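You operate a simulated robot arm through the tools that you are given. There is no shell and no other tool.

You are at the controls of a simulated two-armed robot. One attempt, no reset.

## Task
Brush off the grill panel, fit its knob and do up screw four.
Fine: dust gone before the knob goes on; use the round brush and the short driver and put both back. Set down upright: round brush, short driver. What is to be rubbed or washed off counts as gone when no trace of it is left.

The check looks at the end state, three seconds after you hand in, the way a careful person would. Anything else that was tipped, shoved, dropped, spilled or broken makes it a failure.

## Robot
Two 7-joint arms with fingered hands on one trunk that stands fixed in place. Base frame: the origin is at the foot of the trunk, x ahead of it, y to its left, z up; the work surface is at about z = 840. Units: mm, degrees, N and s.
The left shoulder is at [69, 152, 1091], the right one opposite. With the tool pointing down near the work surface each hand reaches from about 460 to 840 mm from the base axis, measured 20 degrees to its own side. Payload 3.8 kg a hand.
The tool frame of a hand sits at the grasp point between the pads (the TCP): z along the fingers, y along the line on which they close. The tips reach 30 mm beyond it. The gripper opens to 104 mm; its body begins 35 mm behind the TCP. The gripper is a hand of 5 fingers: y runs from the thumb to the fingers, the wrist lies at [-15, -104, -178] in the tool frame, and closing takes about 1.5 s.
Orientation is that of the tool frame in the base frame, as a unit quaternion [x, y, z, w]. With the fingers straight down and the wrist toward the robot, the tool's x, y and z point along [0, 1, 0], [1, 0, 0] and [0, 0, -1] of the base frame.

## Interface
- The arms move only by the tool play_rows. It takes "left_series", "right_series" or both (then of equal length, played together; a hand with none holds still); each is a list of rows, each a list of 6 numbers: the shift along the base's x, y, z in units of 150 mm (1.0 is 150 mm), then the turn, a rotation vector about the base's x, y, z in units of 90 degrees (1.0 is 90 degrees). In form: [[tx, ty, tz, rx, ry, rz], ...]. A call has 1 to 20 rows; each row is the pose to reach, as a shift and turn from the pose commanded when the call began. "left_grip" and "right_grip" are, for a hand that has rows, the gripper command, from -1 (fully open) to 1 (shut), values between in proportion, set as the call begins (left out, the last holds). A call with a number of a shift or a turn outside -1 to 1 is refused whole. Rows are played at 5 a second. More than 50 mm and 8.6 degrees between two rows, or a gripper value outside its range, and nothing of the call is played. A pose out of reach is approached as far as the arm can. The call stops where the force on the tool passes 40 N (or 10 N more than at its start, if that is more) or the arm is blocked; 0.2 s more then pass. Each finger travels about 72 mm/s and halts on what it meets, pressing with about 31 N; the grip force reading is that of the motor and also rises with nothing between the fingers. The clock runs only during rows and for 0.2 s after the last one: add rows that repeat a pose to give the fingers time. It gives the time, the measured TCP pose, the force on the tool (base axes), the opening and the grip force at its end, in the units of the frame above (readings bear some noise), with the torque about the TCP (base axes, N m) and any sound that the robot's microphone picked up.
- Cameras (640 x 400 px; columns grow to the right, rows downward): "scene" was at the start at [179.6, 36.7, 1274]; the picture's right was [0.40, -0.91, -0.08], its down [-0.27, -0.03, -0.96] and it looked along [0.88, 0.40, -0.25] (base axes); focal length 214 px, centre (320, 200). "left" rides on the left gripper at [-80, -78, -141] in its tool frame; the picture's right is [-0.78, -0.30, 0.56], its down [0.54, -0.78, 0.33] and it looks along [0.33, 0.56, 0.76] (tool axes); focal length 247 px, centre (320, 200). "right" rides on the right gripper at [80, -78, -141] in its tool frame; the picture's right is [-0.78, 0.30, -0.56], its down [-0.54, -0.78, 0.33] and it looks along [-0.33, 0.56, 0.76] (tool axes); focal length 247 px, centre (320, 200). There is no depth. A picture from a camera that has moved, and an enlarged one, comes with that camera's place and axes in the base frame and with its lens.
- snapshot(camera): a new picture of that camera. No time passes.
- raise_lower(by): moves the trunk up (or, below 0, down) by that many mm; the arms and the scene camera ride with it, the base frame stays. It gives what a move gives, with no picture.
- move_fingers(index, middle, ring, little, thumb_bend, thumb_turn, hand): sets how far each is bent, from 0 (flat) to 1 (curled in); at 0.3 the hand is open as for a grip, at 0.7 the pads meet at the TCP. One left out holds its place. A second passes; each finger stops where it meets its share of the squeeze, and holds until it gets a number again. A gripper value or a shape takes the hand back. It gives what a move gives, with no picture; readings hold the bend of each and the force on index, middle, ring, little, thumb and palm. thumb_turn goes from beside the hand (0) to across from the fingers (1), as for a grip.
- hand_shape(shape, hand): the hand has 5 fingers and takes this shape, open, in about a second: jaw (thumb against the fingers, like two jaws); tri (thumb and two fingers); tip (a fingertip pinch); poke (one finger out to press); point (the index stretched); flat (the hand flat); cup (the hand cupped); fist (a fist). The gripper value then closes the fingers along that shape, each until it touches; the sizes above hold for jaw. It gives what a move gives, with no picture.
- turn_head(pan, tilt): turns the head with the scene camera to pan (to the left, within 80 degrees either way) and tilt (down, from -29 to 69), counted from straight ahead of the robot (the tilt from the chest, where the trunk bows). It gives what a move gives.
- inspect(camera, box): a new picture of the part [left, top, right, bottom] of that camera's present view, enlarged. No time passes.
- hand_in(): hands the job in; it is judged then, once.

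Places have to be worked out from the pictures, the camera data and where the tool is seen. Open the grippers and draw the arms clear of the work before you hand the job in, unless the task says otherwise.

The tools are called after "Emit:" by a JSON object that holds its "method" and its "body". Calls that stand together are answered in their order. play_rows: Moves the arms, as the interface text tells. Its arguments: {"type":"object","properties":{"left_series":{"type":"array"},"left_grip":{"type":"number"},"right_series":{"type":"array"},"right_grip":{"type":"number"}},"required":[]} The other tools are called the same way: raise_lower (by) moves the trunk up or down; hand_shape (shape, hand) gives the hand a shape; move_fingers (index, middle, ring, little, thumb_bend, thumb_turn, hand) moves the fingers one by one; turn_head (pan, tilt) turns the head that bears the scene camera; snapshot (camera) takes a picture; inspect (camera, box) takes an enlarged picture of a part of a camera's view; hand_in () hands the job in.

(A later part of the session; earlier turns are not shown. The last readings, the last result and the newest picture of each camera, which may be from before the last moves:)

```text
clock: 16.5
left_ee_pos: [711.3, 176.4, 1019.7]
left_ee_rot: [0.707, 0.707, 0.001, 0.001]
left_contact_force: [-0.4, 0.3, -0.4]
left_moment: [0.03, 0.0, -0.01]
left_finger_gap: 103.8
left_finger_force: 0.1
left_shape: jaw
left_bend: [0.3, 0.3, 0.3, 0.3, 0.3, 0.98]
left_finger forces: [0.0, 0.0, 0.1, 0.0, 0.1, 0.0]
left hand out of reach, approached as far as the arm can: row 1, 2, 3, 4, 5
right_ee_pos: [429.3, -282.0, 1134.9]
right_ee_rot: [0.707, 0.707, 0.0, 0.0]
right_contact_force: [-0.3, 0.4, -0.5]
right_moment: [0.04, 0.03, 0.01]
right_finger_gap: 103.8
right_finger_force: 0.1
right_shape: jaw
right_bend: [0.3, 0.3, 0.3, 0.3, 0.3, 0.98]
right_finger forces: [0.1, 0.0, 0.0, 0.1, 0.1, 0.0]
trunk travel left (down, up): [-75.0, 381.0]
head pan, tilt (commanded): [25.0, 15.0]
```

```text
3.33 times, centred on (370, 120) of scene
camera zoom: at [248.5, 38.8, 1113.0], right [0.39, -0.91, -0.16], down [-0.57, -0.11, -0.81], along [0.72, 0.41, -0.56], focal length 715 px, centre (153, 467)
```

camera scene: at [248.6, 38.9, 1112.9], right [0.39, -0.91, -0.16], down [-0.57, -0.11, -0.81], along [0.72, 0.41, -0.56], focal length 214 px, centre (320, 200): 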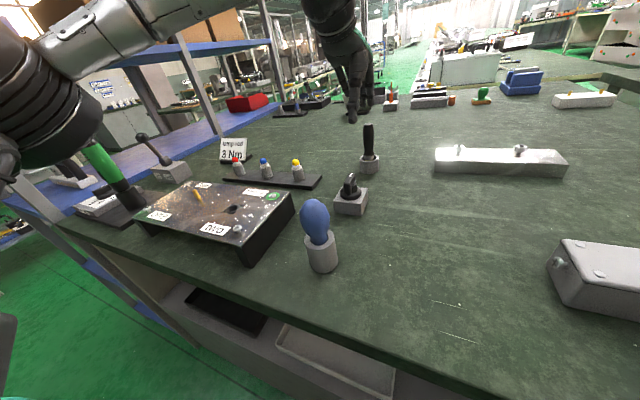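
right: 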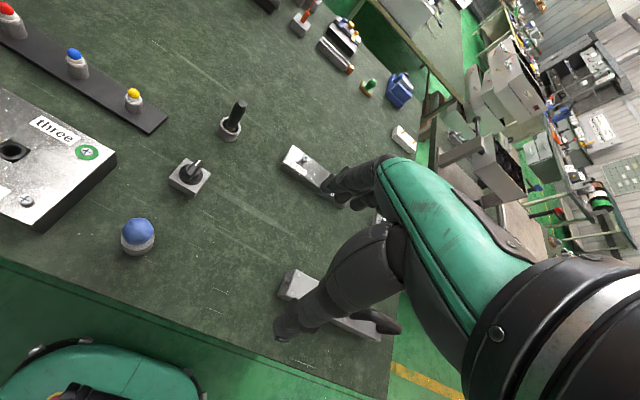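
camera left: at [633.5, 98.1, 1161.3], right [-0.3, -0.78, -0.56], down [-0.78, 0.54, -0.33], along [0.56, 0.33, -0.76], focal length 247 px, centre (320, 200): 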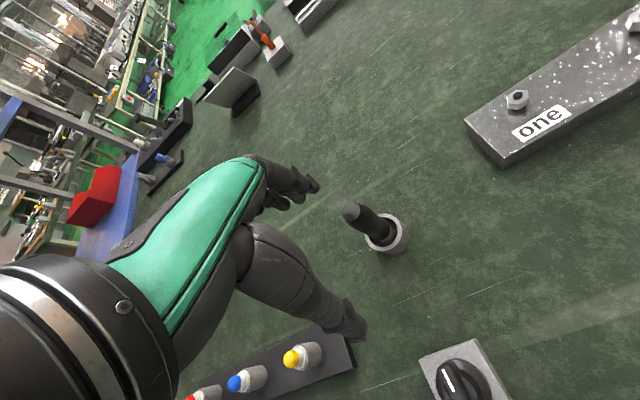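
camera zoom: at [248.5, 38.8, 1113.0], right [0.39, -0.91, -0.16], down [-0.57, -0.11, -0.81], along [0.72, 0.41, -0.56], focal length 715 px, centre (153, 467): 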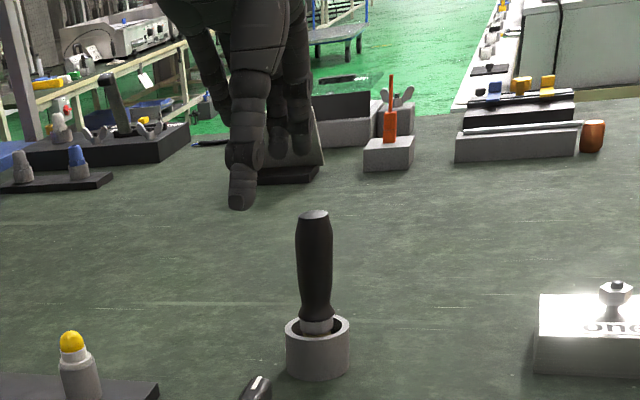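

The elbow stands far out to the left, so the wrist is at its sideways limit rather than the arm being stretched. I yaw the hand clockwise by 30° so that it lines up better with the forearm, then try to go forward again.

Emit:
{"method": "play_rows", "body": {"left_series": [[-0.05, 0, 0, 0, 0, -0.085], [-0.05, 0, 0, 0, 0, -0.17], [-0.05, 0, 0, 0, 0, -0.255], [-0.05, 0, 0, 0, 0, -0.333], [0.1, -0.05, 0, 0, 0, -0.333], [0.27, -0.1, 0, 0, 0, -0.333], [0.27, -0.1, 0, 0, 0, -0.333]]}}

Emit:
{"method": "snapshot", "body": {"camera": "left"}}

Emit:
{"method": "snapshot", "body": {"camera": "scene"}}

```text
clock: 18.1
left_ee_pos: [713.8, 175.2, 1020.1]
left_ee_rot: [0.866, 0.5, 0.0, 0.0]
left_contact_force: [-0.6, 0.3, -0.5]
left_moment: [-0.01, -0.02, -0.01]
left_finger_gap: 103.8
left_finger_force: 0.0
left_shape: jaw
left_bend: [0.3, 0.3, 0.3, 0.3, 0.3, 0.98]
left_finger forces: [0.0, 0.0, 0.1, 0.0, 0.0, 0.0]
left hand out of reach, approached as far as the arm can: row 5, 6, 7
right_ee_pos: [430.5, -282.4, 1134.7]
right_ee_rot: [0.708, 0.707, 0.0, -0.001]
right_contact_force: [0.2, 0.5, 0.1]
right_moment: [0.01, 0.01, 0.01]
right_finger_gap: 103.8
right_finger_force: 0.1
right_shape: jaw
right_bend: [0.3, 0.3, 0.3, 0.3, 0.3, 0.98]
right_finger forces: [0.0, 0.1, 0.0, 0.0, 0.0, 0.0]
trunk travel left (down, up): [-75.0, 381.0]
head pan, tilt (commanded): [25.0, 15.0]
```

```text
taken
camera left: at [607.4, 144.6, 1161.7], right [-0.64, -0.52, -0.56], down [-0.4, 0.85, -0.33], along [0.65, 0.01, -0.76], focal length 247 px, centre (320, 200)
```

left: 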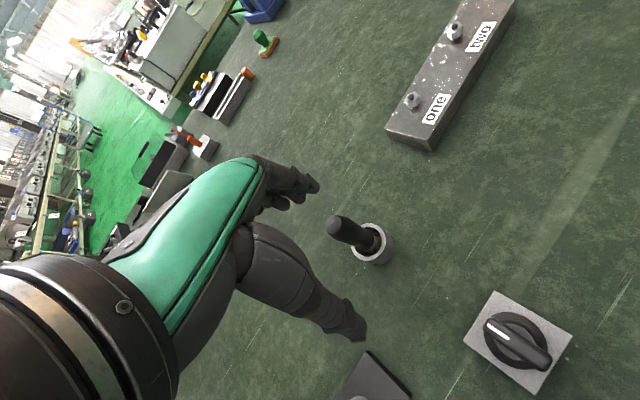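

```text
taken
camera scene: at [248.7, 38.7, 1112.9], right [0.39, -0.91, -0.16], down [-0.57, -0.11, -0.81], along [0.72, 0.41, -0.56], focal length 214 px, centre (320, 200)
```

scene: 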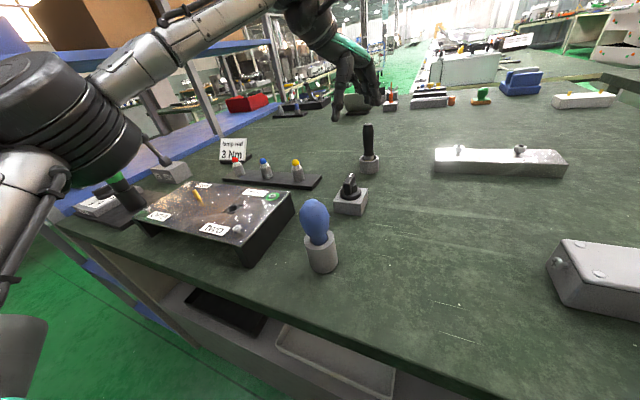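

The forearm slopes upward, so the wrist runs into its flexion limit; the shoulder should be a bit higher than the wrist. I retract, halve the yaw, and raise the trunk by 165 mm.

Emit:
{"method": "play_rows", "body": {"left_series": [[-0.25, 0.04, 0, 0, 0, 0.05], [-0.5, 0.08, -0.1, 0, 0, 0.1], [-0.75, 0.12, -0.2, 0, 0, 0.15], [-1, 0.17, -0.35, 0, 0, 0.167], [-1, 0.17, -0.35, 0, 0, 0.167]]}}

Emit:
{"method": "raise_lower", "body": {"by": 165}}

Emit:
{"method": "play_rows", "body": {"left_series": [[0.25, -0.05, -0.15, 0, 0, 0], [0.5, -0.1, -0.3, 0, 0, 0], [0.75, -0.15, -0.45, 0, 0, 0], [0.9, -0.2, -0.6, 0, 0, 0], [0.9, -0.25, -0.75, 0, 0, 0], [0.9, -0.25, -0.75, 0, 0, 0]]}}

Emit:
{"method": "snapshot", "body": {"camera": "left"}}

Emit:
{"method": "snapshot", "body": {"camera": "scene"}}

```text
clock: 19.3
left_ee_pos: [565.9, 198.4, 969.3]
left_ee_rot: [0.793, 0.61, 0.002, 0.001]
left_contact_force: [-0.6, 0.0, -1.0]
left_moment: [0.02, 0.02, -0.03]
left_finger_gap: 104.1
left_finger_force: 0.0
left_shape: jaw
left_bend: [0.3, 0.3, 0.3, 0.3, 0.3, 0.98]
left_finger forces: [0.1, 0.0, 0.0, 0.0, 0.1, 0.1]
right_ee_pos: [431.0, -283.4, 1135.6]
right_ee_rot: [0.707, 0.707, -0.001, 0.0]
right_contact_force: [0.6, -0.9, -0.5]
right_moment: [0.02, 0.04, 0.0]
right_finger_gap: 103.6
right_finger_force: 0.0
right_shape: jaw
right_bend: [0.3, 0.3, 0.3, 0.3, 0.3, 0.98]
right_finger forces: [0.1, 0.1, 0.0, 0.0, 0.0, 0.1]
trunk travel left (down, up): [-75.0, 381.0]
head pan, tilt (commanded): [25.0, 15.0]
```

```text
clock: 21.1
left_ee_pos: [565.6, 200.2, 1132.9]
left_ee_rot: [0.794, 0.608, 0.0, -0.001]
left_contact_force: [-0.7, -0.1, -0.3]
left_moment: [0.02, 0.04, 0.01]
left_finger_gap: 103.8
left_finger_force: 0.0
left_shape: jaw
left_bend: [0.3, 0.3, 0.3, 0.3, 0.3, 0.98]
left_finger forces: [0.0, 0.0, 0.0, 0.1, 0.1, 0.1]
right_ee_pos: [431.9, -281.8, 1298.7]
right_ee_rot: [0.707, 0.707, 0.0, -0.001]
right_contact_force: [0.3, -0.9, 0.5]
right_moment: [0.0, -0.01, 0.06]
right_finger_gap: 103.6
right_finger_force: 0.0
right_shape: jaw
right_bend: [0.3, 0.3, 0.3, 0.3, 0.3, 0.98]
right_finger forces: [0.0, 0.0, 0.0, 0.0, 0.0, 0.1]
trunk travel left (down, up): [-240.0, 216.0]
head pan, tilt (commanded): [25.0, 15.0]
```

```text
clock: 22.6
left_ee_pos: [688.1, 168.7, 1021.4]
left_ee_rot: [0.793, 0.609, 0.0, 0.0]
left_contact_force: [0.6, -0.1, 0.1]
left_moment: [0.0, 0.01, 0.03]
left_finger_gap: 103.5
left_finger_force: 0.1
left_shape: jaw
left_bend: [0.3, 0.3, 0.3, 0.3, 0.3, 0.98]
left_finger forces: [0.0, 0.0, 0.1, 0.1, 0.0, 0.0]
left hand out of reach, approached as far as the arm can: row 4, 5, 6
right_ee_pos: [430.1, -281.3, 1299.5]
right_ee_rot: [0.707, 0.707, 0.0, 0.001]
right_contact_force: [-0.2, -0.2, 0.3]
right_moment: [0.0, -0.04, 0.02]
right_finger_gap: 103.7
right_finger_force: 0.1
right_shape: jaw
right_bend: [0.3, 0.3, 0.3, 0.3, 0.3, 0.98]
right_finger forces: [0.0, 0.1, 0.0, 0.1, 0.0, 0.1]
trunk travel left (down, up): [-240.0, 216.0]
head pan, tilt (commanded): [25.0, 15.0]
```

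```text
taken
camera left: at [592.3, 113.2, 1162.2], right [-0.48, -0.67, -0.56], down [-0.61, 0.72, -0.33], along [0.62, 0.18, -0.76], focal length 247 px, centre (320, 200)
```

left: 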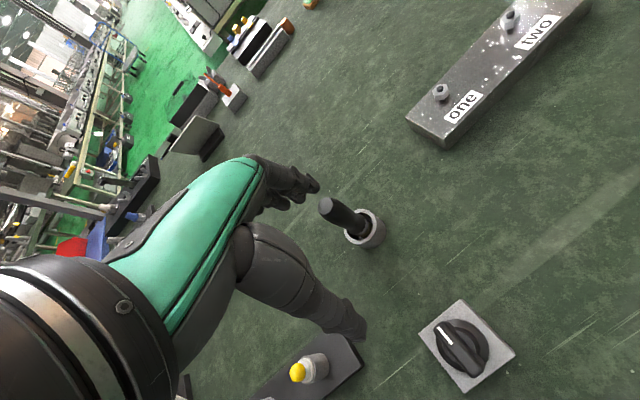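

```text
taken
camera scene: at [139.7, 38.8, 1336.6], right [0.42, -0.91, -0.05], down [-0.35, -0.11, -0.93], along [0.84, 0.41, -0.37], focal length 214 px, centre (320, 200)
```

scene: 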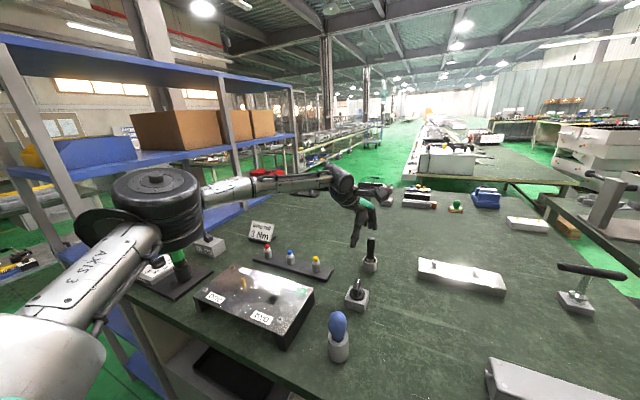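

Reach seems limited in this direction although the elbow is still bent; I probe whether more reach exists towards the left side (the "20° to its own side" direction), well above everything.

Emit:
{"method": "play_rows", "body": {"left_series": [[0, 0.3, 0.1, 0, 0, 0], [0, 0.6, 0.1, 0, 0, 0], [0.1, 0.6, 0.1, 0, 0, 0], [0.2, 0.6, 0.1, 0, 0, 0], [0.3, 0.6, 0.1, 0, 0, 0], [0.4, 0.6, 0.1, 0, 0, 0], [0.5, 0.6, 0.1, 0, 0, 0], [0.5, 0.6, 0.1, 0, 0, 0]]}}

Emit:
{"method": "snapshot", "body": {"camera": "scene"}}

```text
clock: 24.4
left_ee_pos: [719.0, 263.5, 1038.2]
left_ee_rot: [0.793, 0.609, 0.0, 0.001]
left_contact_force: [0.4, -0.2, 0.8]
left_moment: [0.01, -0.02, 0.0]
left_finger_gap: 103.8
left_finger_force: 0.0
left_shape: jaw
left_bend: [0.3, 0.3, 0.3, 0.3, 0.3, 0.98]
left_finger forces: [0.0, 0.0, 0.0, 0.1, 0.1, 0.0]
left hand out of reach, approached as far as the arm can: row 5, 6, 7, 8
right_ee_pos: [430.2, -282.1, 1300.3]
right_ee_rot: [0.708, 0.706, 0.001, 0.0]
right_contact_force: [0.7, -0.3, -0.2]
right_moment: [-0.02, 0.01, -0.03]
right_finger_gap: 103.6
right_finger_force: 0.1
right_shape: jaw
right_bend: [0.3, 0.3, 0.3, 0.3, 0.3, 0.98]
right_finger forces: [0.0, 0.0, 0.0, 0.1, 0.1, 0.1]
trunk travel left (down, up): [-240.0, 216.0]
head pan, tilt (commanded): [25.0, 15.0]
```

```text
taken
camera scene: at [139.5, 39.0, 1336.6], right [0.42, -0.91, -0.05], down [-0.35, -0.11, -0.93], along [0.84, 0.41, -0.37], focal length 214 px, centre (320, 200)
```

scene: 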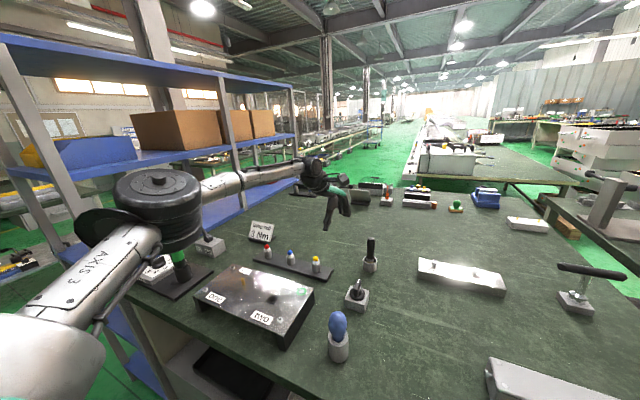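

The upper arm stays at a fixed outward angle, so reach straight ahead depends on getting the shoulder further forward, i.e. trunk low. I raise and retract the hand, then lower the trunk by the full 240 mm.

Emit:
{"method": "play_rows", "body": {"left_series": [[-0.2, -0.05, 0.2, 0, 0, 0], [-0.4, -0.1, 0.4, 0, 0, 0], [-0.6, -0.15, 0.6, 0, 0, 0], [-0.8, -0.2, 0.8, 0, 0, 0], [-1, -0.2, 1, 0, 0, 0], [-1, -0.2, 1, 0, 0, 0]]}}

Emit:
{"method": "play_rows", "body": {"left_series": [[0, 0, 0.2, 0, 0, 0], [0, 0, 0.4, 0, 0, 0], [0, 0, 0.4, 0, 0, 0]]}}

Emit:
{"method": "raise_lower", "body": {"by": -238}}

Emit:
{"method": "snapshot", "body": {"camera": "scene"}}

```text
clock: 25.8
left_ee_pos: [571.6, 233.5, 1187.7]
left_ee_rot: [0.793, 0.609, 0.0, 0.001]
left_contact_force: [0.3, -0.3, -0.3]
left_moment: [0.02, 0.01, -0.01]
left_finger_gap: 103.4
left_finger_force: 0.1
left_shape: jaw
left_bend: [0.3, 0.3, 0.3, 0.3, 0.3, 0.98]
left_finger forces: [0.0, 0.0, 0.0, 0.0, 0.0, 0.0]
right_ee_pos: [431.8, -282.9, 1299.1]
right_ee_rot: [0.707, 0.707, -0.001, -0.001]
right_contact_force: [0.2, -0.4, -0.2]
right_moment: [-0.02, 0.01, 0.0]
right_finger_gap: 104.1
right_finger_force: 0.0
right_shape: jaw
right_bend: [0.3, 0.3, 0.3, 0.3, 0.3, 0.98]
right_finger forces: [0.1, 0.1, 0.1, 0.0, 0.0, 0.0]
trunk travel left (down, up): [-240.0, 216.0]
head pan, tilt (commanded): [25.0, 15.0]
```

```text
clock: 26.6
left_ee_pos: [570.2, 235.3, 1248.4]
left_ee_rot: [0.793, 0.609, 0.0, 0.002]
left_contact_force: [-1.3, 1.1, -0.6]
left_moment: [-0.01, -0.02, -0.02]
left_finger_gap: 104.0
left_finger_force: 0.0
left_shape: jaw
left_bend: [0.3, 0.3, 0.3, 0.3, 0.3, 0.98]
left_finger forces: [0.1, 0.0, 0.0, 0.1, 0.0, 0.0]
right_ee_pos: [430.6, -281.9, 1299.6]
right_ee_rot: [0.707, 0.707, 0.0, 0.001]
right_contact_force: [-1.0, 0.4, 0.0]
right_moment: [0.0, 0.01, 0.03]
right_finger_gap: 103.6
right_finger_force: 0.0
right_shape: jaw
right_bend: [0.3, 0.3, 0.3, 0.3, 0.3, 0.98]
right_finger forces: [0.0, 0.1, 0.1, 0.1, 0.0, 0.0]
trunk travel left (down, up): [-240.0, 216.0]
head pan, tilt (commanded): [25.0, 15.0]
```

```text
clock: 29.0
left_ee_pos: [570.0, 234.5, 1011.7]
left_ee_rot: [0.793, 0.609, 0.001, 0.002]
left_contact_force: [0.9, -0.2, 0.6]
left_moment: [0.0, -0.03, 0.01]
left_finger_gap: 103.7
left_finger_force: 0.0
left_shape: jaw
left_bend: [0.3, 0.3, 0.3, 0.3, 0.3, 0.98]
left_finger forces: [0.0, 0.0, 0.0, 0.1, 0.1, 0.1]
right_ee_pos: [436.4, -282.4, 1056.8]
right_ee_rot: [0.706, 0.708, -0.003, -0.003]
right_contact_force: [-0.2, -0.7, -0.8]
right_moment: [0.05, -0.02, 0.02]
right_finger_gap: 103.7
right_finger_force: 0.0
right_shape: jaw
right_bend: [0.3, 0.3, 0.3, 0.3, 0.3, 0.98]
right_finger forces: [0.0, 0.0, 0.0, 0.0, 0.0, 0.0]
trunk travel left (down, up): [-2.0, 454.0]
head pan, tilt (commanded): [25.0, 15.0]
```

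```text
taken
camera scene: at [306.4, 38.8, 993.2], right [0.36, -0.91, -0.21], down [-0.69, -0.11, -0.71], along [0.62, 0.41, -0.67], focal length 214 px, centre (320, 200)
```

scene: 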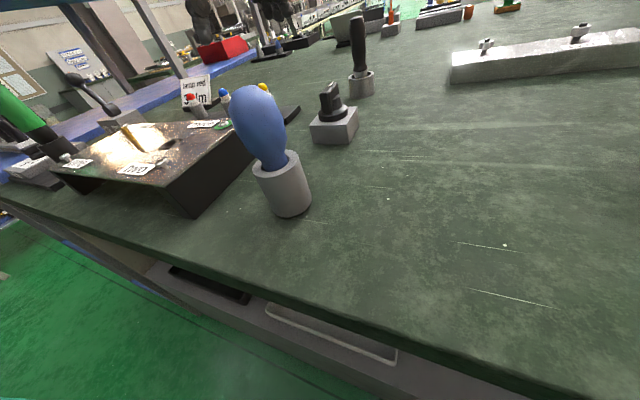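

Now the shoulder is well forward. I go forward at z≈1005 with yaw −30°, and lift the head a bit.

Emit:
{"method": "play_rows", "body": {"left_series": [[0.2, -0.1, 0, 0, 0, -0.06], [0.4, -0.2, 0, 0, 0, -0.12], [0.6, -0.3, -0.02, 0, 0, -0.167], [0.8, -0.4, -0.03, 0, 0, -0.167], [0.95, -0.47, -0.03, 0, 0, -0.167], [0.95, -0.47, -0.03, 0, 0, -0.167]]}}

Emit:
{"method": "turn_head", "body": {"pan": 25, "tilt": -8}}

Emit:
{"method": "snapshot", "body": {"camera": "scene"}}

Emit:
{"method": "snapshot", "body": {"camera": "left"}}

```text
clock: 30.4
left_ee_pos: [705.7, 166.9, 1007.4]
left_ee_rot: [0.866, 0.501, 0.001, 0.001]
left_contact_force: [0.0, 0.6, 0.2]
left_moment: [0.02, 0.0, -0.02]
left_finger_gap: 103.9
left_finger_force: 0.1
left_shape: jaw
left_bend: [0.3, 0.3, 0.3, 0.3, 0.3, 0.98]
left_finger forces: [0.0, 0.1, 0.0, 0.0, 0.0, 0.0]
left hand out of reach, approached as far as the arm can: row 5, 6
right_ee_pos: [435.8, -282.4, 1055.2]
right_ee_rot: [0.707, 0.707, -0.003, -0.004]
right_contact_force: [-0.1, -0.3, 0.3]
right_moment: [-0.05, 0.0, 0.0]
right_finger_gap: 103.9
right_finger_force: 0.0
right_shape: jaw
right_bend: [0.3, 0.3, 0.3, 0.3, 0.3, 0.98]
right_finger forces: [0.0, 0.0, 0.1, 0.0, 0.0, 0.0]
trunk travel left (down, up): [-2.0, 454.0]
head pan, tilt (commanded): [25.0, 15.0]
```

```text
clock: 31.3
left_ee_pos: [707.0, 166.0, 1005.6]
left_ee_rot: [0.866, 0.5, 0.0, 0.0]
left_contact_force: [0.0, -0.4, -0.5]
left_moment: [0.08, -0.02, -0.02]
left_finger_gap: 103.7
left_finger_force: 0.1
left_shape: jaw
left_bend: [0.3, 0.3, 0.3, 0.3, 0.3, 0.98]
left_finger forces: [0.0, 0.0, 0.0, 0.0, 0.0, 0.0]
right_ee_pos: [435.5, -281.3, 1056.1]
right_ee_rot: [0.706, 0.708, -0.004, -0.005]
right_contact_force: [0.0, -1.0, -0.2]
right_moment: [0.01, 0.01, 0.03]
right_finger_gap: 104.0
right_finger_force: 0.0
right_shape: jaw
right_bend: [0.3, 0.3, 0.3, 0.3, 0.3, 0.98]
right_finger forces: [0.1, 0.0, 0.0, 0.0, 0.1, 0.0]
trunk travel left (down, up): [-2.0, 454.0]
head pan, tilt (commanded): [25.0, -8.0]
```

```text
taken
camera scene: at [319.5, 35.6, 1027.6], right [0.36, -0.91, -0.22], down [-0.4, 0.06, -0.92], along [0.84, 0.42, -0.34], focal length 214 px, centre (320, 200)
```

scene: 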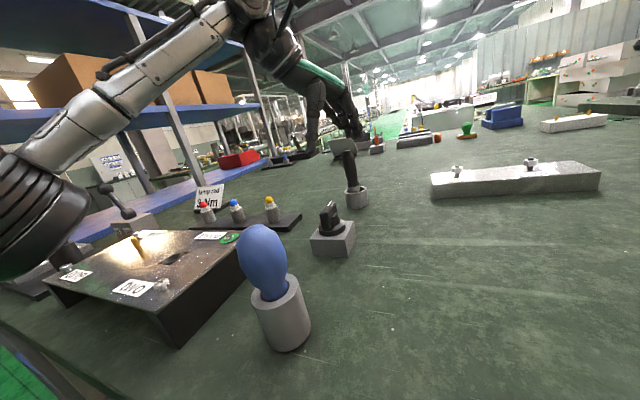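

```text
taken
camera left: at [599.1, 137.6, 1146.9], right [-0.64, -0.53, -0.56], down [-0.41, 0.85, -0.33], along [0.65, 0.01, -0.76], focal length 247 px, centre (320, 200)
```

left: 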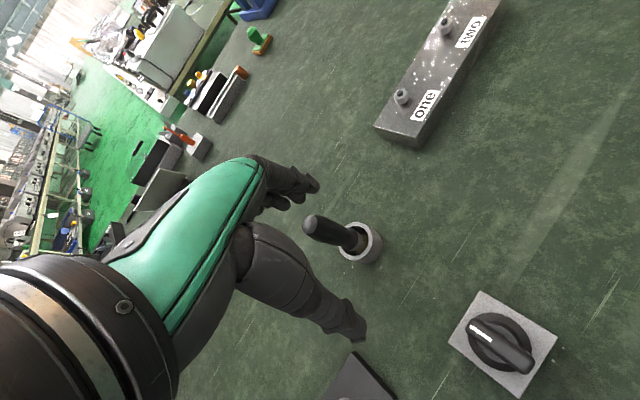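

Still about 45 mm short; tilting the fingertips forward by 15° extends the reach. I tilt about the hand's own x axis and move forward above the brush handle.

Emit:
{"method": "play_rows", "body": {"left_series": [[0, 0, 0.05, -0.042, -0.072, 0], [0, 0, 0.1, -0.083, -0.144, 0], [0.1, -0.01, 0.05, -0.083, -0.144, 0], [0.2, -0.02, 0, -0.083, -0.144, 0], [0.27, -0.03, -0.03, -0.083, -0.144, 0], [0.27, -0.03, -0.03, -0.083, -0.144, 0]]}}

Emit:
{"method": "snapshot", "body": {"camera": "left"}}

Emit:
{"method": "inspect", "body": {"camera": "scene", "box": [270, 60, 430, 220]}}

```text
clock: 32.7
left_ee_pos: [747.2, 162.3, 1001.1]
left_ee_rot: [0.858, 0.497, 0.066, 0.113]
left_contact_force: [0.9, -0.5, 0.3]
left_moment: [0.02, -0.02, -0.02]
left_finger_gap: 103.5
left_finger_force: 0.1
left_shape: jaw
left_bend: [0.3, 0.3, 0.3, 0.3, 0.3, 0.98]
left_finger forces: [0.0, 0.0, 0.0, 0.0, 0.0, 0.0]
right_ee_pos: [436.9, -282.3, 1055.8]
right_ee_rot: [0.706, 0.708, -0.003, -0.005]
right_contact_force: [-0.2, 0.6, 0.4]
right_moment: [-0.02, -0.03, 0.0]
right_finger_gap: 104.0
right_finger_force: 0.1
right_shape: jaw
right_bend: [0.3, 0.3, 0.3, 0.3, 0.3, 0.98]
right_finger forces: [0.0, 0.0, 0.0, 0.0, 0.0, 0.0]
trunk travel left (down, up): [-2.0, 454.0]
head pan, tilt (commanded): [25.0, -8.0]
```

```text
taken
camera left: at [610.1, 150.2, 1116.7], right [-0.51, -0.6, -0.61], down [-0.31, 0.79, -0.52], along [0.8, -0.08, -0.59], focal length 247 px, centre (320, 200)
```

left: 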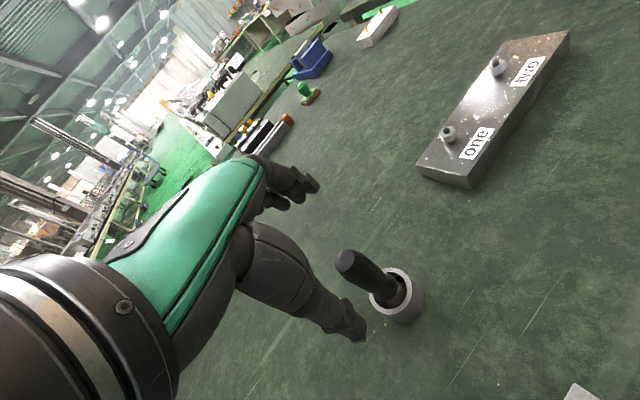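

```text
2.50 times, centred on (350, 140) of scene
camera zoom: at [319.4, 35.7, 1027.8], right [0.36, -0.91, -0.21], down [-0.4, 0.06, -0.92], along [0.84, 0.42, -0.34], focal length 536 px, centre (245, 350)
```

zoom: 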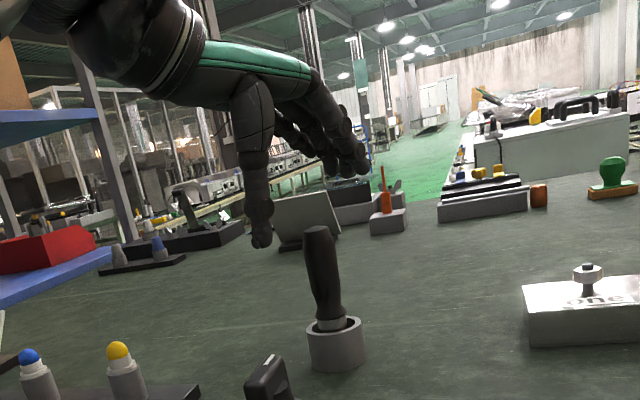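

Emit:
{"method": "inspect", "body": {"camera": "left", "box": [310, 230, 450, 340]}}

```text
3.64 times, centred on (380, 285) of left
camera zoom: at [610.1, 150.2, 1116.7], right [-0.51, -0.6, -0.61], down [-0.31, 0.79, -0.52], along [0.8, -0.08, -0.59], focal length 898 px, centre (102, -109)
```

zoom: 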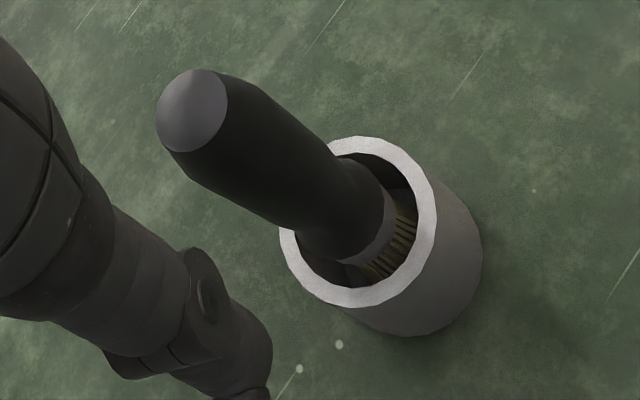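

The brush position is confirmed at about (752,160), top z≈956. I descend around the handle and reduce the tilt to 5° near the bottom.

Emit:
{"method": "play_rows", "body": {"left_series": [[0.032, -0.015, -0.1, 0, 0, 0], [0.032, -0.015, -0.2, 0, 0, 0], [0.032, -0.015, -0.3, 0, 0, 0], [0.032, -0.015, -0.37, 0.028, 0.048, 0], [0.032, -0.015, -0.4, 0.0555, 0.096, 0], [0.032, -0.015, -0.47, 0.0555, 0.096, 0], [0.032, -0.015, -0.47, 0.0555, 0.096, 0]]}}

Emit:
{"method": "snapshot", "body": {"camera": "left"}}

Emit:
{"method": "inspect", "body": {"camera": "scene", "box": [290, 90, 410, 220]}}

```text
clock: 34.3
left_ee_pos: [752.5, 161.0, 930.5]
left_ee_rot: [0.865, 0.499, 0.021, 0.037]
left_contact_force: [0.4, 0.8, -0.5]
left_moment: [-0.01, 0.02, -0.02]
left_finger_gap: 103.7
left_finger_force: 0.1
left_shape: jaw
left_bend: [0.3, 0.3, 0.3, 0.3, 0.3, 0.98]
left_finger forces: [0.1, 0.0, 0.0, 0.1, 0.0, 0.0]
right_ee_pos: [435.7, -282.3, 1055.1]
right_ee_rot: [0.706, 0.708, -0.004, -0.005]
right_contact_force: [-0.2, 0.0, 0.2]
right_moment: [-0.03, 0.01, 0.02]
right_finger_gap: 103.7
right_finger_force: 0.0
right_shape: jaw
right_bend: [0.3, 0.3, 0.3, 0.3, 0.3, 0.98]
right_finger forces: [0.0, 0.0, 0.0, 0.0, 0.0, 0.0]
trunk travel left (down, up): [-2.0, 454.0]
head pan, tilt (commanded): [25.0, -8.0]
```

```text
taken
camera left: at [634.0, 137.2, 1063.8], right [-0.6, -0.55, -0.58], down [-0.38, 0.84, -0.4], along [0.7, -0.02, -0.71], focal length 247 px, centre (320, 200)
```

left: 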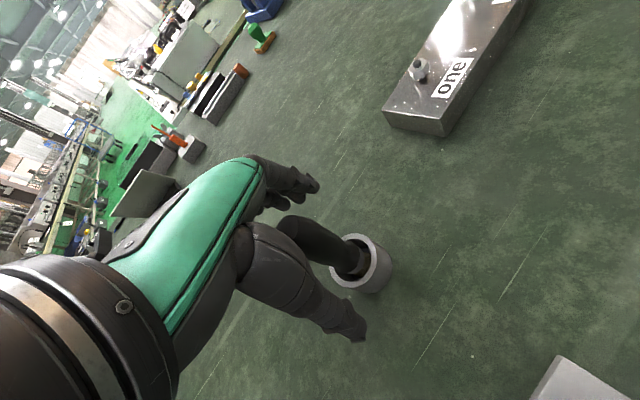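

```text
3.08 times, centred on (350, 155) of scene
camera zoom: at [319.4, 35.4, 1027.8], right [0.36, -0.91, -0.22], down [-0.4, 0.06, -0.92], along [0.84, 0.42, -0.34], focal length 660 px, centre (228, 338)
```

zoom: 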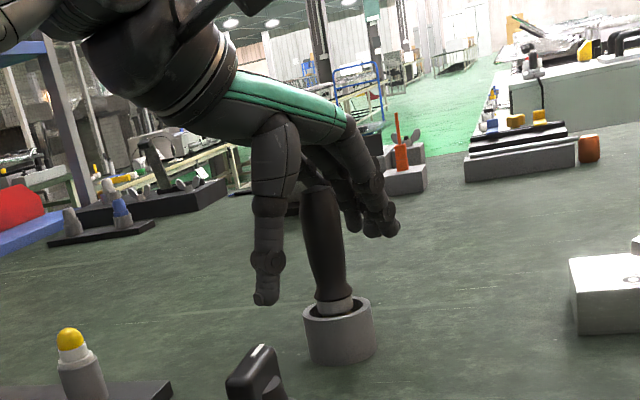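

The handle stands between thumb and fingers. I close the left hand on it.

Emit:
{"method": "play_rows", "body": {"left_series": [[0, 0, 0, 0, 0, 0], [0, 0, 0, 0, 0, 0], [0, 0, 0, 0, 0, 0], [0, 0, 0, 0, 0, 0], [0, 0, 0, 0, 0, 0], [0, 0, 0, 0, 0, 0], [0, 0, 0, 0, 0, 0], [0, 0, 0, 0, 0, 0], [0, 0, 0, 0, 0, 0]], "left_grip": 1}}

Emit:
{"method": "snapshot", "body": {"camera": "left"}}

Emit:
{"method": "inspect", "body": {"camera": "scene", "box": [290, 90, 410, 220]}}

```text
clock: 36.3
left_ee_pos: [751.9, 161.3, 930.6]
left_ee_rot: [0.865, 0.5, 0.022, 0.038]
left_contact_force: [-0.6, 0.0, 0.1]
left_moment: [0.0, 0.02, 0.0]
left_finger_gap: 18.8
left_finger_force: 31.0
left_shape: jaw
left_bend: [0.73, 0.63, 0.67, 0.66, 0.75, 1.0]
left_finger forces: [16.8, 7.7, 0.0, 0.1, 25.9, 0.0]
right_ee_pos: [437.0, -280.8, 1055.9]
right_ee_rot: [0.706, 0.708, -0.004, -0.005]
right_contact_force: [-0.1, -0.5, 0.2]
right_moment: [0.02, 0.02, 0.02]
right_finger_gap: 103.8
right_finger_force: 0.0
right_shape: jaw
right_bend: [0.3, 0.3, 0.3, 0.3, 0.3, 0.98]
right_finger forces: [0.0, 0.1, 0.1, 0.1, 0.0, 0.0]
trunk travel left (down, up): [-2.0, 454.0]
head pan, tilt (commanded): [25.0, -8.0]
```

```text
taken
camera left: at [634.1, 137.5, 1063.8], right [-0.6, -0.55, -0.58], down [-0.38, 0.84, -0.4], along [0.7, -0.02, -0.71], focal length 247 px, centre (320, 200)
```

left: 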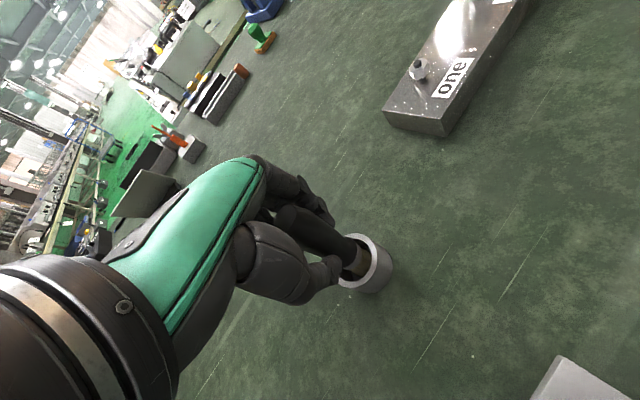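

```text
3.08 times, centred on (350, 155) of scene
camera zoom: at [319.6, 35.6, 1027.7], right [0.36, -0.91, -0.22], down [-0.4, 0.06, -0.92], along [0.84, 0.42, -0.34], focal length 660 px, centre (228, 338)
```

zoom: 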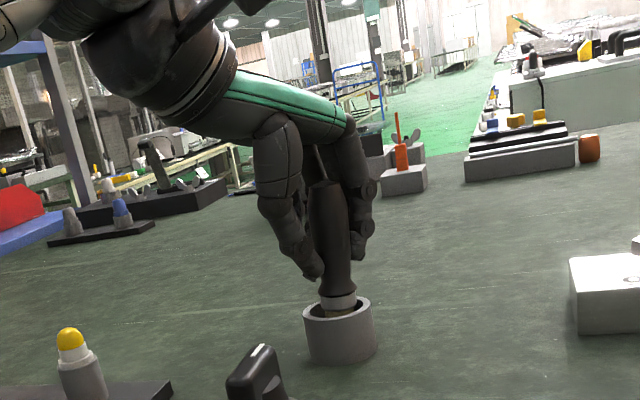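

The grip holds (gap 18.8 mm, thumb 26 N). I lift straight up by 38 mm in small steps.

Emit:
{"method": "play_rows", "body": {"left_series": [[0, 0, 0.06, 0, 0, 0], [0, 0, 0.12, 0, 0, 0], [0, 0, 0.18, 0, 0, 0], [0, 0, 0.25, 0, 0, 0]]}}

Emit:
{"method": "snapshot", "body": {"camera": "left"}}

Emit:
{"method": "inspect", "body": {"camera": "scene", "box": [290, 90, 410, 220]}}

```text
clock: 37.3
left_ee_pos: [752.0, 168.6, 968.9]
left_ee_rot: [0.866, 0.499, 0.022, 0.038]
left_contact_force: [-0.4, -0.1, -1.5]
left_moment: [0.01, 0.02, -0.03]
left_finger_gap: 18.7
left_finger_force: 31.2
left_shape: jaw
left_bend: [0.73, 0.63, 0.67, 0.66, 0.75, 1.0]
left_finger forces: [16.8, 7.7, 0.0, 0.0, 26.0, 0.1]
left hand out of reach, approached as far as the arm can: row 4
right_ee_pos: [436.7, -281.6, 1056.6]
right_ee_rot: [0.706, 0.708, -0.004, -0.006]
right_contact_force: [1.0, -0.3, -0.8]
right_moment: [-0.01, -0.01, 0.0]
right_finger_gap: 103.6
right_finger_force: 0.0
right_shape: jaw
right_bend: [0.3, 0.3, 0.3, 0.3, 0.3, 0.98]
right_finger forces: [0.1, 0.1, 0.0, 0.0, 0.0, 0.0]
trunk travel left (down, up): [-2.0, 454.0]
head pan, tilt (commanded): [25.0, -8.0]
```

```text
taken
camera left: at [634.3, 145.6, 1101.1], right [-0.6, -0.55, -0.58], down [-0.38, 0.83, -0.4], along [0.7, -0.02, -0.71], focal length 247 px, centre (320, 200)
```

left: 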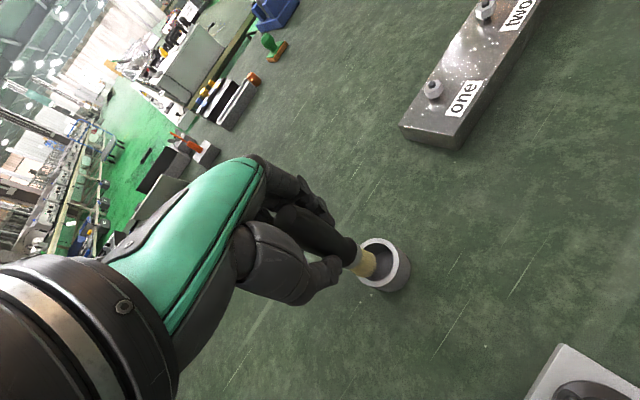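

```text
3.08 times, centred on (350, 155) of scene
camera zoom: at [319.6, 35.8, 1027.7], right [0.36, -0.91, -0.21], down [-0.4, 0.06, -0.92], along [0.84, 0.42, -0.34], focal length 660 px, centre (228, 338)
```

zoom: 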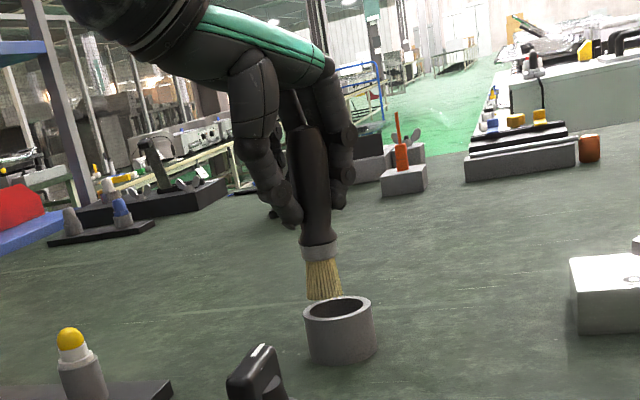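

The brush is out and clear of the cup, which stayed in place. I draw back and up toward the panel side, turning the yaw back to straight.

Emit:
{"method": "play_rows", "body": {"left_series": [[-0.2, 0.05, 0.08, 0, 0, 0], [-0.45, 0.2, 0.2, 0, 0, 0.06], [-0.7, 0.4, 0.35, 0, 0, 0.12], [-0.9, 0.55, 0.5, 0, 0, 0.2], [-1, 0.7, 0.6, 0, 0, 0.28], [-1, 0.8, 0.7, 0, 0, 0.333], [-1, 0.8, 0.7, 0, 0, 0.333]]}}

Emit:
{"method": "raise_lower", "body": {"by": 175}}

Emit:
{"method": "turn_head", "body": {"pan": 40, "tilt": 30}}

Emit:
{"method": "snapshot", "body": {"camera": "scene"}}

Emit:
{"method": "snapshot", "body": {"camera": "left"}}

```text
refused: row 3 steps farther than a row can; nothing moved
```

```text
clock: 39.3
left_ee_pos: [610.5, 168.9, 1370.7]
left_ee_rot: [0.85, 0.488, 0.159, 0.118]
left_contact_force: [1.0, 0.6, -0.6]
left_moment: [-0.02, 0.02, -0.01]
left_finger_gap: 18.5
left_finger_force: 31.1
left_shape: jaw
left_bend: [0.73, 0.63, 0.67, 0.66, 0.75, 1.0]
left_finger forces: [16.8, 7.7, 0.0, 0.0, 25.9, 0.1]
right_ee_pos: [438.3, -282.0, 1231.2]
right_ee_rot: [0.707, 0.707, -0.004, -0.005]
right_contact_force: [1.2, -0.2, -0.2]
right_moment: [0.0, 0.02, 0.0]
right_finger_gap: 103.6
right_finger_force: 0.0
right_shape: jaw
right_bend: [0.3, 0.3, 0.3, 0.3, 0.3, 0.98]
right_finger forces: [0.0, 0.0, 0.0, 0.0, 0.0, 0.0]
trunk travel left (down, up): [-177.0, 279.0]
head pan, tilt (commanded): [25.0, -8.0]
```

```text
clock: 40.3
left_ee_pos: [609.7, 168.9, 1371.8]
left_ee_rot: [0.85, 0.488, 0.16, 0.119]
left_contact_force: [0.0, -0.7, -0.8]
left_moment: [-0.02, 0.03, 0.01]
left_finger_gap: 18.7
left_finger_force: 30.5
left_shape: jaw
left_bend: [0.73, 0.63, 0.67, 0.66, 0.75, 1.0]
left_finger forces: [16.7, 7.7, 0.0, 0.0, 25.9, 0.0]
right_ee_pos: [436.0, -282.2, 1229.3]
right_ee_rot: [0.706, 0.708, -0.004, -0.006]
right_contact_force: [0.8, -0.7, -0.7]
right_moment: [-0.02, -0.01, 0.01]
right_finger_gap: 103.5
right_finger_force: 0.0
right_shape: jaw
right_bend: [0.3, 0.3, 0.3, 0.3, 0.3, 0.98]
right_finger forces: [0.0, 0.0, 0.0, 0.0, 0.1, 0.1]
trunk travel left (down, up): [-177.0, 279.0]
head pan, tilt (commanded): [40.0, 30.0]
```

```text
taken
camera scene: at [155.7, 57.5, 1238.2], right [0.63, -0.77, -0.13], down [-0.55, -0.32, -0.77], along [0.55, 0.56, -0.62], focal length 214 px, centre (320, 200)
```

scene: 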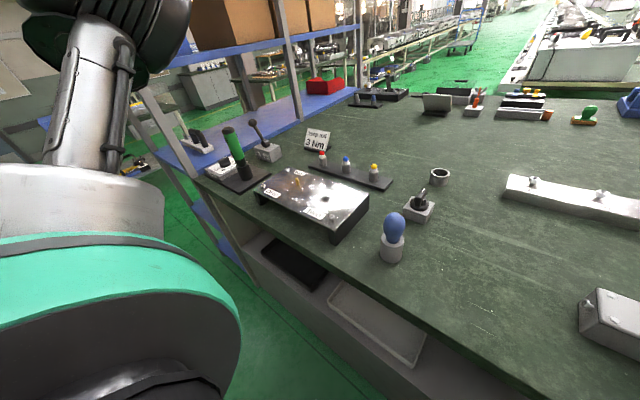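

```text
taken
camera left: at [455.8, 146.3, 1461.4], right [-0.39, -0.55, -0.74], down [-0.23, 0.83, -0.5], along [0.89, -0.02, -0.45], focal length 247 px, centre (320, 200)
```

left: 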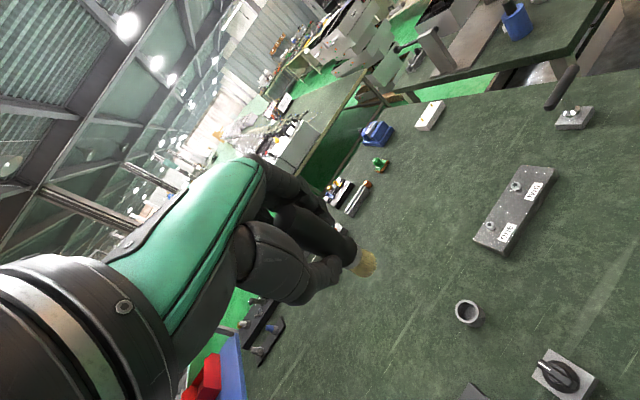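

My motion rows were refused (step too large), so only the trunk rose; the brush is still firmly held and free. I now bring the hand back over the panel area with the yaw straight and the 5° tilt at which the brush is upright.

Emit:
{"method": "play_rows", "body": {"left_series": [[-0.145, 0.145, -0.16, -0.0086, 0.0336, 0.0548], [-0.29, 0.29, -0.32, -0.0173, 0.0671, 0.1096], [-0.435, 0.435, -0.48, -0.0259, 0.1007, 0.1644], [-0.58, 0.58, -0.64, -0.0345, 0.1342, 0.2191], [-0.725, 0.725, -0.8, -0.0432, 0.1678, 0.2739], [-0.87, 0.87, -0.96, -0.0518, 0.2013, 0.3287], [-0.87, 0.87, -0.96, -0.0518, 0.2013, 0.3287]]}}

Emit:
{"method": "snapshot", "body": {"camera": "scene"}}

Emit:
{"method": "snapshot", "body": {"camera": "left"}}

```text
clock: 41.9
left_ee_pos: [477.8, 299.3, 1227.7]
left_ee_rot: [0.706, 0.707, 0.03, 0.029]
left_contact_force: [-0.7, 0.0, -0.3]
left_moment: [-0.02, -0.02, -0.02]
left_finger_gap: 18.9
left_finger_force: 30.8
left_shape: jaw
left_bend: [0.73, 0.63, 0.67, 0.66, 0.75, 1.0]
left_finger forces: [16.9, 7.9, 0.0, 0.0, 25.9, 0.0]
right_ee_pos: [436.0, -282.3, 1229.9]
right_ee_rot: [0.706, 0.708, -0.004, -0.005]
right_contact_force: [-0.8, -0.4, -0.3]
right_moment: [-0.02, -0.02, -0.03]
right_finger_gap: 103.6
right_finger_force: 0.1
right_shape: jaw
right_bend: [0.3, 0.3, 0.3, 0.3, 0.3, 0.98]
right_finger forces: [0.1, 0.1, 0.0, 0.1, 0.1, 0.0]
trunk travel left (down, up): [-177.0, 279.0]
head pan, tilt (commanded): [40.0, 30.0]
```

```text
taken
camera scene: at [156.0, 57.1, 1238.1], right [0.63, -0.77, -0.13], down [-0.55, -0.32, -0.77], along [0.55, 0.56, -0.62], focal length 214 px, centre (320, 200)
```

scene: 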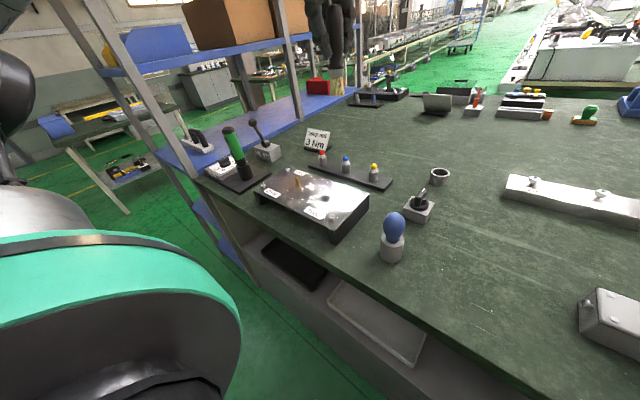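

```text
taken
camera left: at [389.2, 220.5, 1361.2], right [-0.25, -0.78, -0.58], down [-0.75, 0.53, -0.4], along [0.62, 0.33, -0.71], focal length 247 px, centre (320, 200)
```

left: 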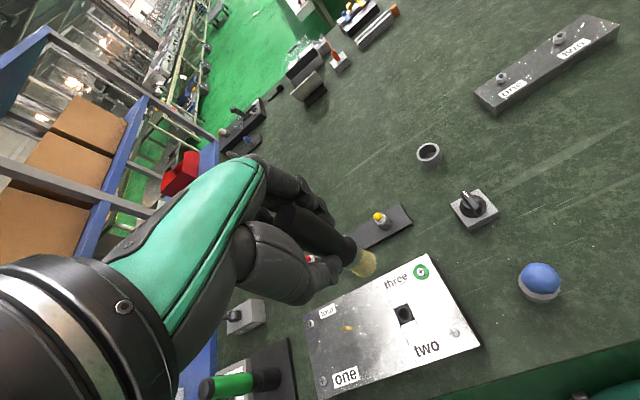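

The hand is over the panel region. I zoom in on the panel to locate the features precisely.

Emit:
{"method": "inspect", "body": {"camera": "left", "box": [290, 240, 490, 400]}}

Emit:
{"method": "inspect", "body": {"camera": "scene", "box": [240, 150, 380, 250]}}

```text
2.50 times, centred on (390, 320) of left
camera zoom: at [389.2, 220.5, 1361.2], right [-0.25, -0.78, -0.58], down [-0.75, 0.53, -0.4], along [0.62, 0.33, -0.71], focal length 617 px, centre (145, -100)
```

zoom: 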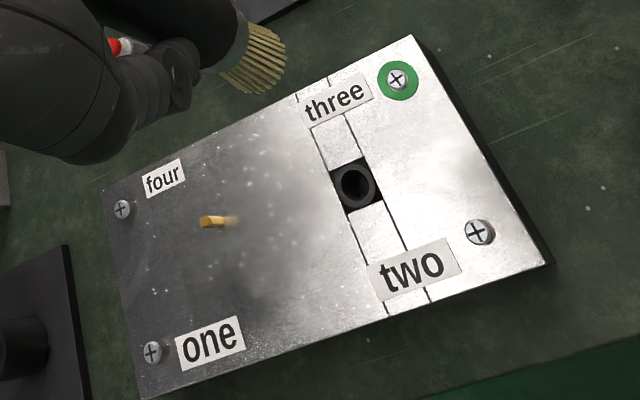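

```text
4.00 times, centred on (310, 200) of scene
camera zoom: at [156.0, 57.1, 1238.1], right [0.63, -0.77, -0.13], down [-0.55, -0.32, -0.77], along [0.55, 0.56, -0.62], focal length 858 px, centre (360, 200)
```

zoom: 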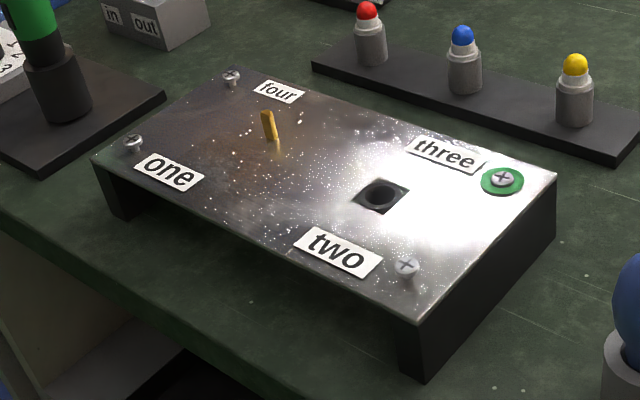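

Panel features are now: screws at x≈421/522, y≈293/546, shaft ≈(484,461), hole ≈(470,353), plate top z≈893, plate 396–546 × 270–570. I move over the middle of the panel and lower the brush in steps.

Emit:
{"method": "play_rows", "body": {"left_series": [[0, 0.2, -0.2, 0, 0, 0], [0, 0.4, -0.4, 0, 0, 0], [0, 0.6, -0.6, 0, 0, 0], [0, 0.73, -0.8, 0, 0, 0], [0, 0.73, -1.0, 0, 0, 0], [0, 0.73, -1.0, 0, 0, 0]]}}

Emit:
{"method": "play_rows", "body": {"left_series": [[0, 0, -0.15, 0, 0, 0], [0, 0, -0.3, 0, 0, 0], [0, 0, -0.45, 0, 0, 0], [0, 0, -0.45, 0, 0, 0]]}}

Emit:
{"method": "snapshot", "body": {"camera": "left"}}

Emit:
{"method": "snapshot", "body": {"camera": "scene"}}

```text
clock: 43.3
left_ee_pos: [477.7, 410.2, 1077.0]
left_ee_rot: [0.707, 0.706, 0.03, 0.029]
left_contact_force: [0.6, 0.1, -1.7]
left_moment: [-0.03, -0.01, -0.01]
left_finger_gap: 18.7
left_finger_force: 31.2
left_shape: jaw
left_bend: [0.73, 0.63, 0.67, 0.66, 0.75, 1.0]
left_finger forces: [17.0, 8.0, 0.0, 0.0, 26.0, 0.0]
right_ee_pos: [437.1, -282.4, 1230.5]
right_ee_rot: [0.707, 0.707, -0.004, -0.005]
right_contact_force: [0.2, -0.4, -1.3]
right_moment: [0.04, 0.0, 0.01]
right_finger_gap: 103.6
right_finger_force: 0.1
right_shape: jaw
right_bend: [0.3, 0.3, 0.3, 0.3, 0.3, 0.98]
right_finger forces: [0.0, 0.0, 0.0, 0.1, 0.0, 0.0]
trunk travel left (down, up): [-177.0, 279.0]
head pan, tilt (commanded): [40.0, 30.0]
```

```text
clock: 44.3
left_ee_pos: [478.3, 409.6, 1008.6]
left_ee_rot: [0.707, 0.706, 0.03, 0.03]
left_contact_force: [0.1, 0.9, -1.1]
left_moment: [0.0, 0.0, 0.0]
left_finger_gap: 18.7
left_finger_force: 31.4
left_shape: jaw
left_bend: [0.73, 0.63, 0.67, 0.66, 0.75, 1.0]
left_finger forces: [17.2, 8.1, 0.1, 0.0, 25.9, 0.0]
right_ee_pos: [435.7, -282.7, 1229.9]
right_ee_rot: [0.707, 0.707, -0.003, -0.005]
right_contact_force: [1.0, 0.1, -1.0]
right_moment: [0.01, -0.02, -0.02]
right_finger_gap: 103.6
right_finger_force: 0.0
right_shape: jaw
right_bend: [0.3, 0.3, 0.3, 0.3, 0.3, 0.98]
right_finger forces: [0.0, 0.1, 0.0, 0.0, 0.0, 0.0]
trunk travel left (down, up): [-177.0, 279.0]
head pan, tilt (commanded): [40.0, 30.0]
```

```text
taken
camera left: at [389.3, 330.8, 1142.9], right [-0.25, -0.78, -0.58], down [-0.75, 0.54, -0.4], along [0.62, 0.33, -0.71], focal length 247 px, centre (320, 200)
```

left: 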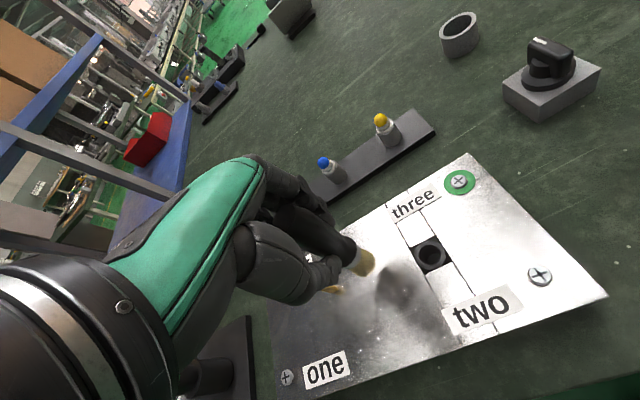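

```text
taken
camera scene: at [155.6, 57.5, 1238.2], right [0.63, -0.77, -0.13], down [-0.55, -0.32, -0.77], along [0.55, 0.56, -0.62], focal length 214 px, centre (320, 200)
```

scene: 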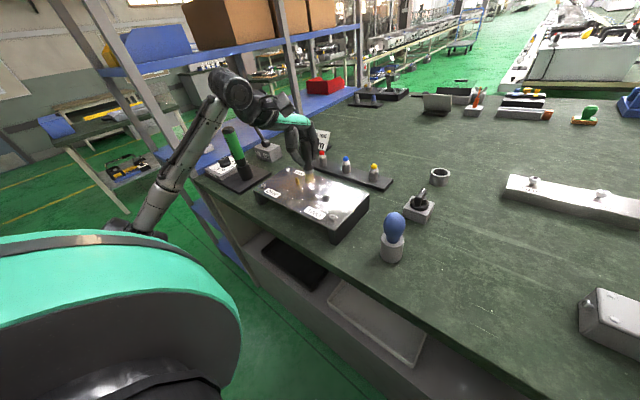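

Emit:
{"method": "inspect", "body": {"camera": "left", "box": [300, 210, 460, 320]}}

Emit:
{"method": "inspect", "body": {"camera": "scene", "box": [240, 110, 380, 240]}}

```text
3.64 times, centred on (380, 265) of left
camera zoom: at [389.3, 330.8, 1142.9], right [-0.25, -0.78, -0.58], down [-0.75, 0.54, -0.4], along [0.62, 0.33, -0.71], focal length 898 px, centre (102, -36)
```

zoom: 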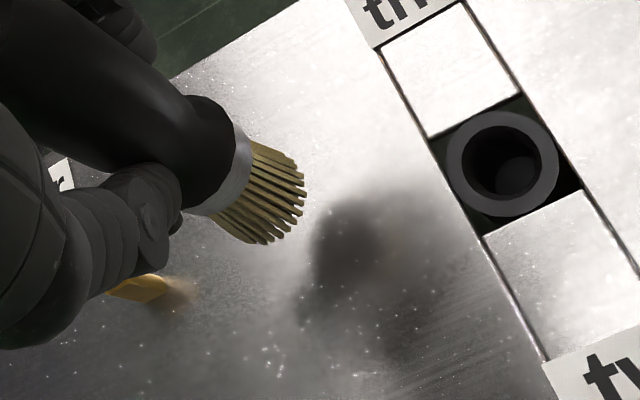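

```text
3.08 times, centred on (310, 175) of scene
camera zoom: at [155.6, 57.5, 1238.2], right [0.63, -0.77, -0.13], down [-0.55, -0.32, -0.77], along [0.55, 0.56, -0.62], focal length 660 px, centre (351, 277)
```

zoom: 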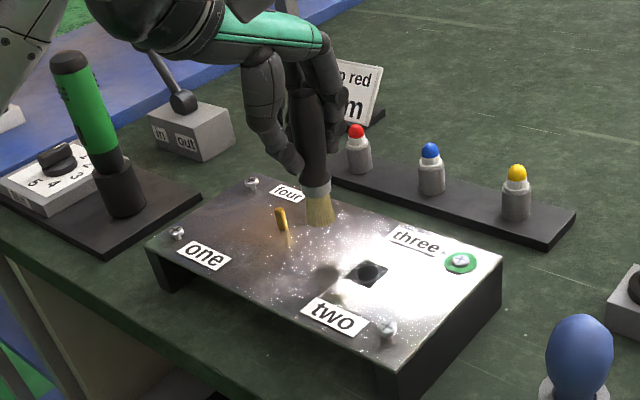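

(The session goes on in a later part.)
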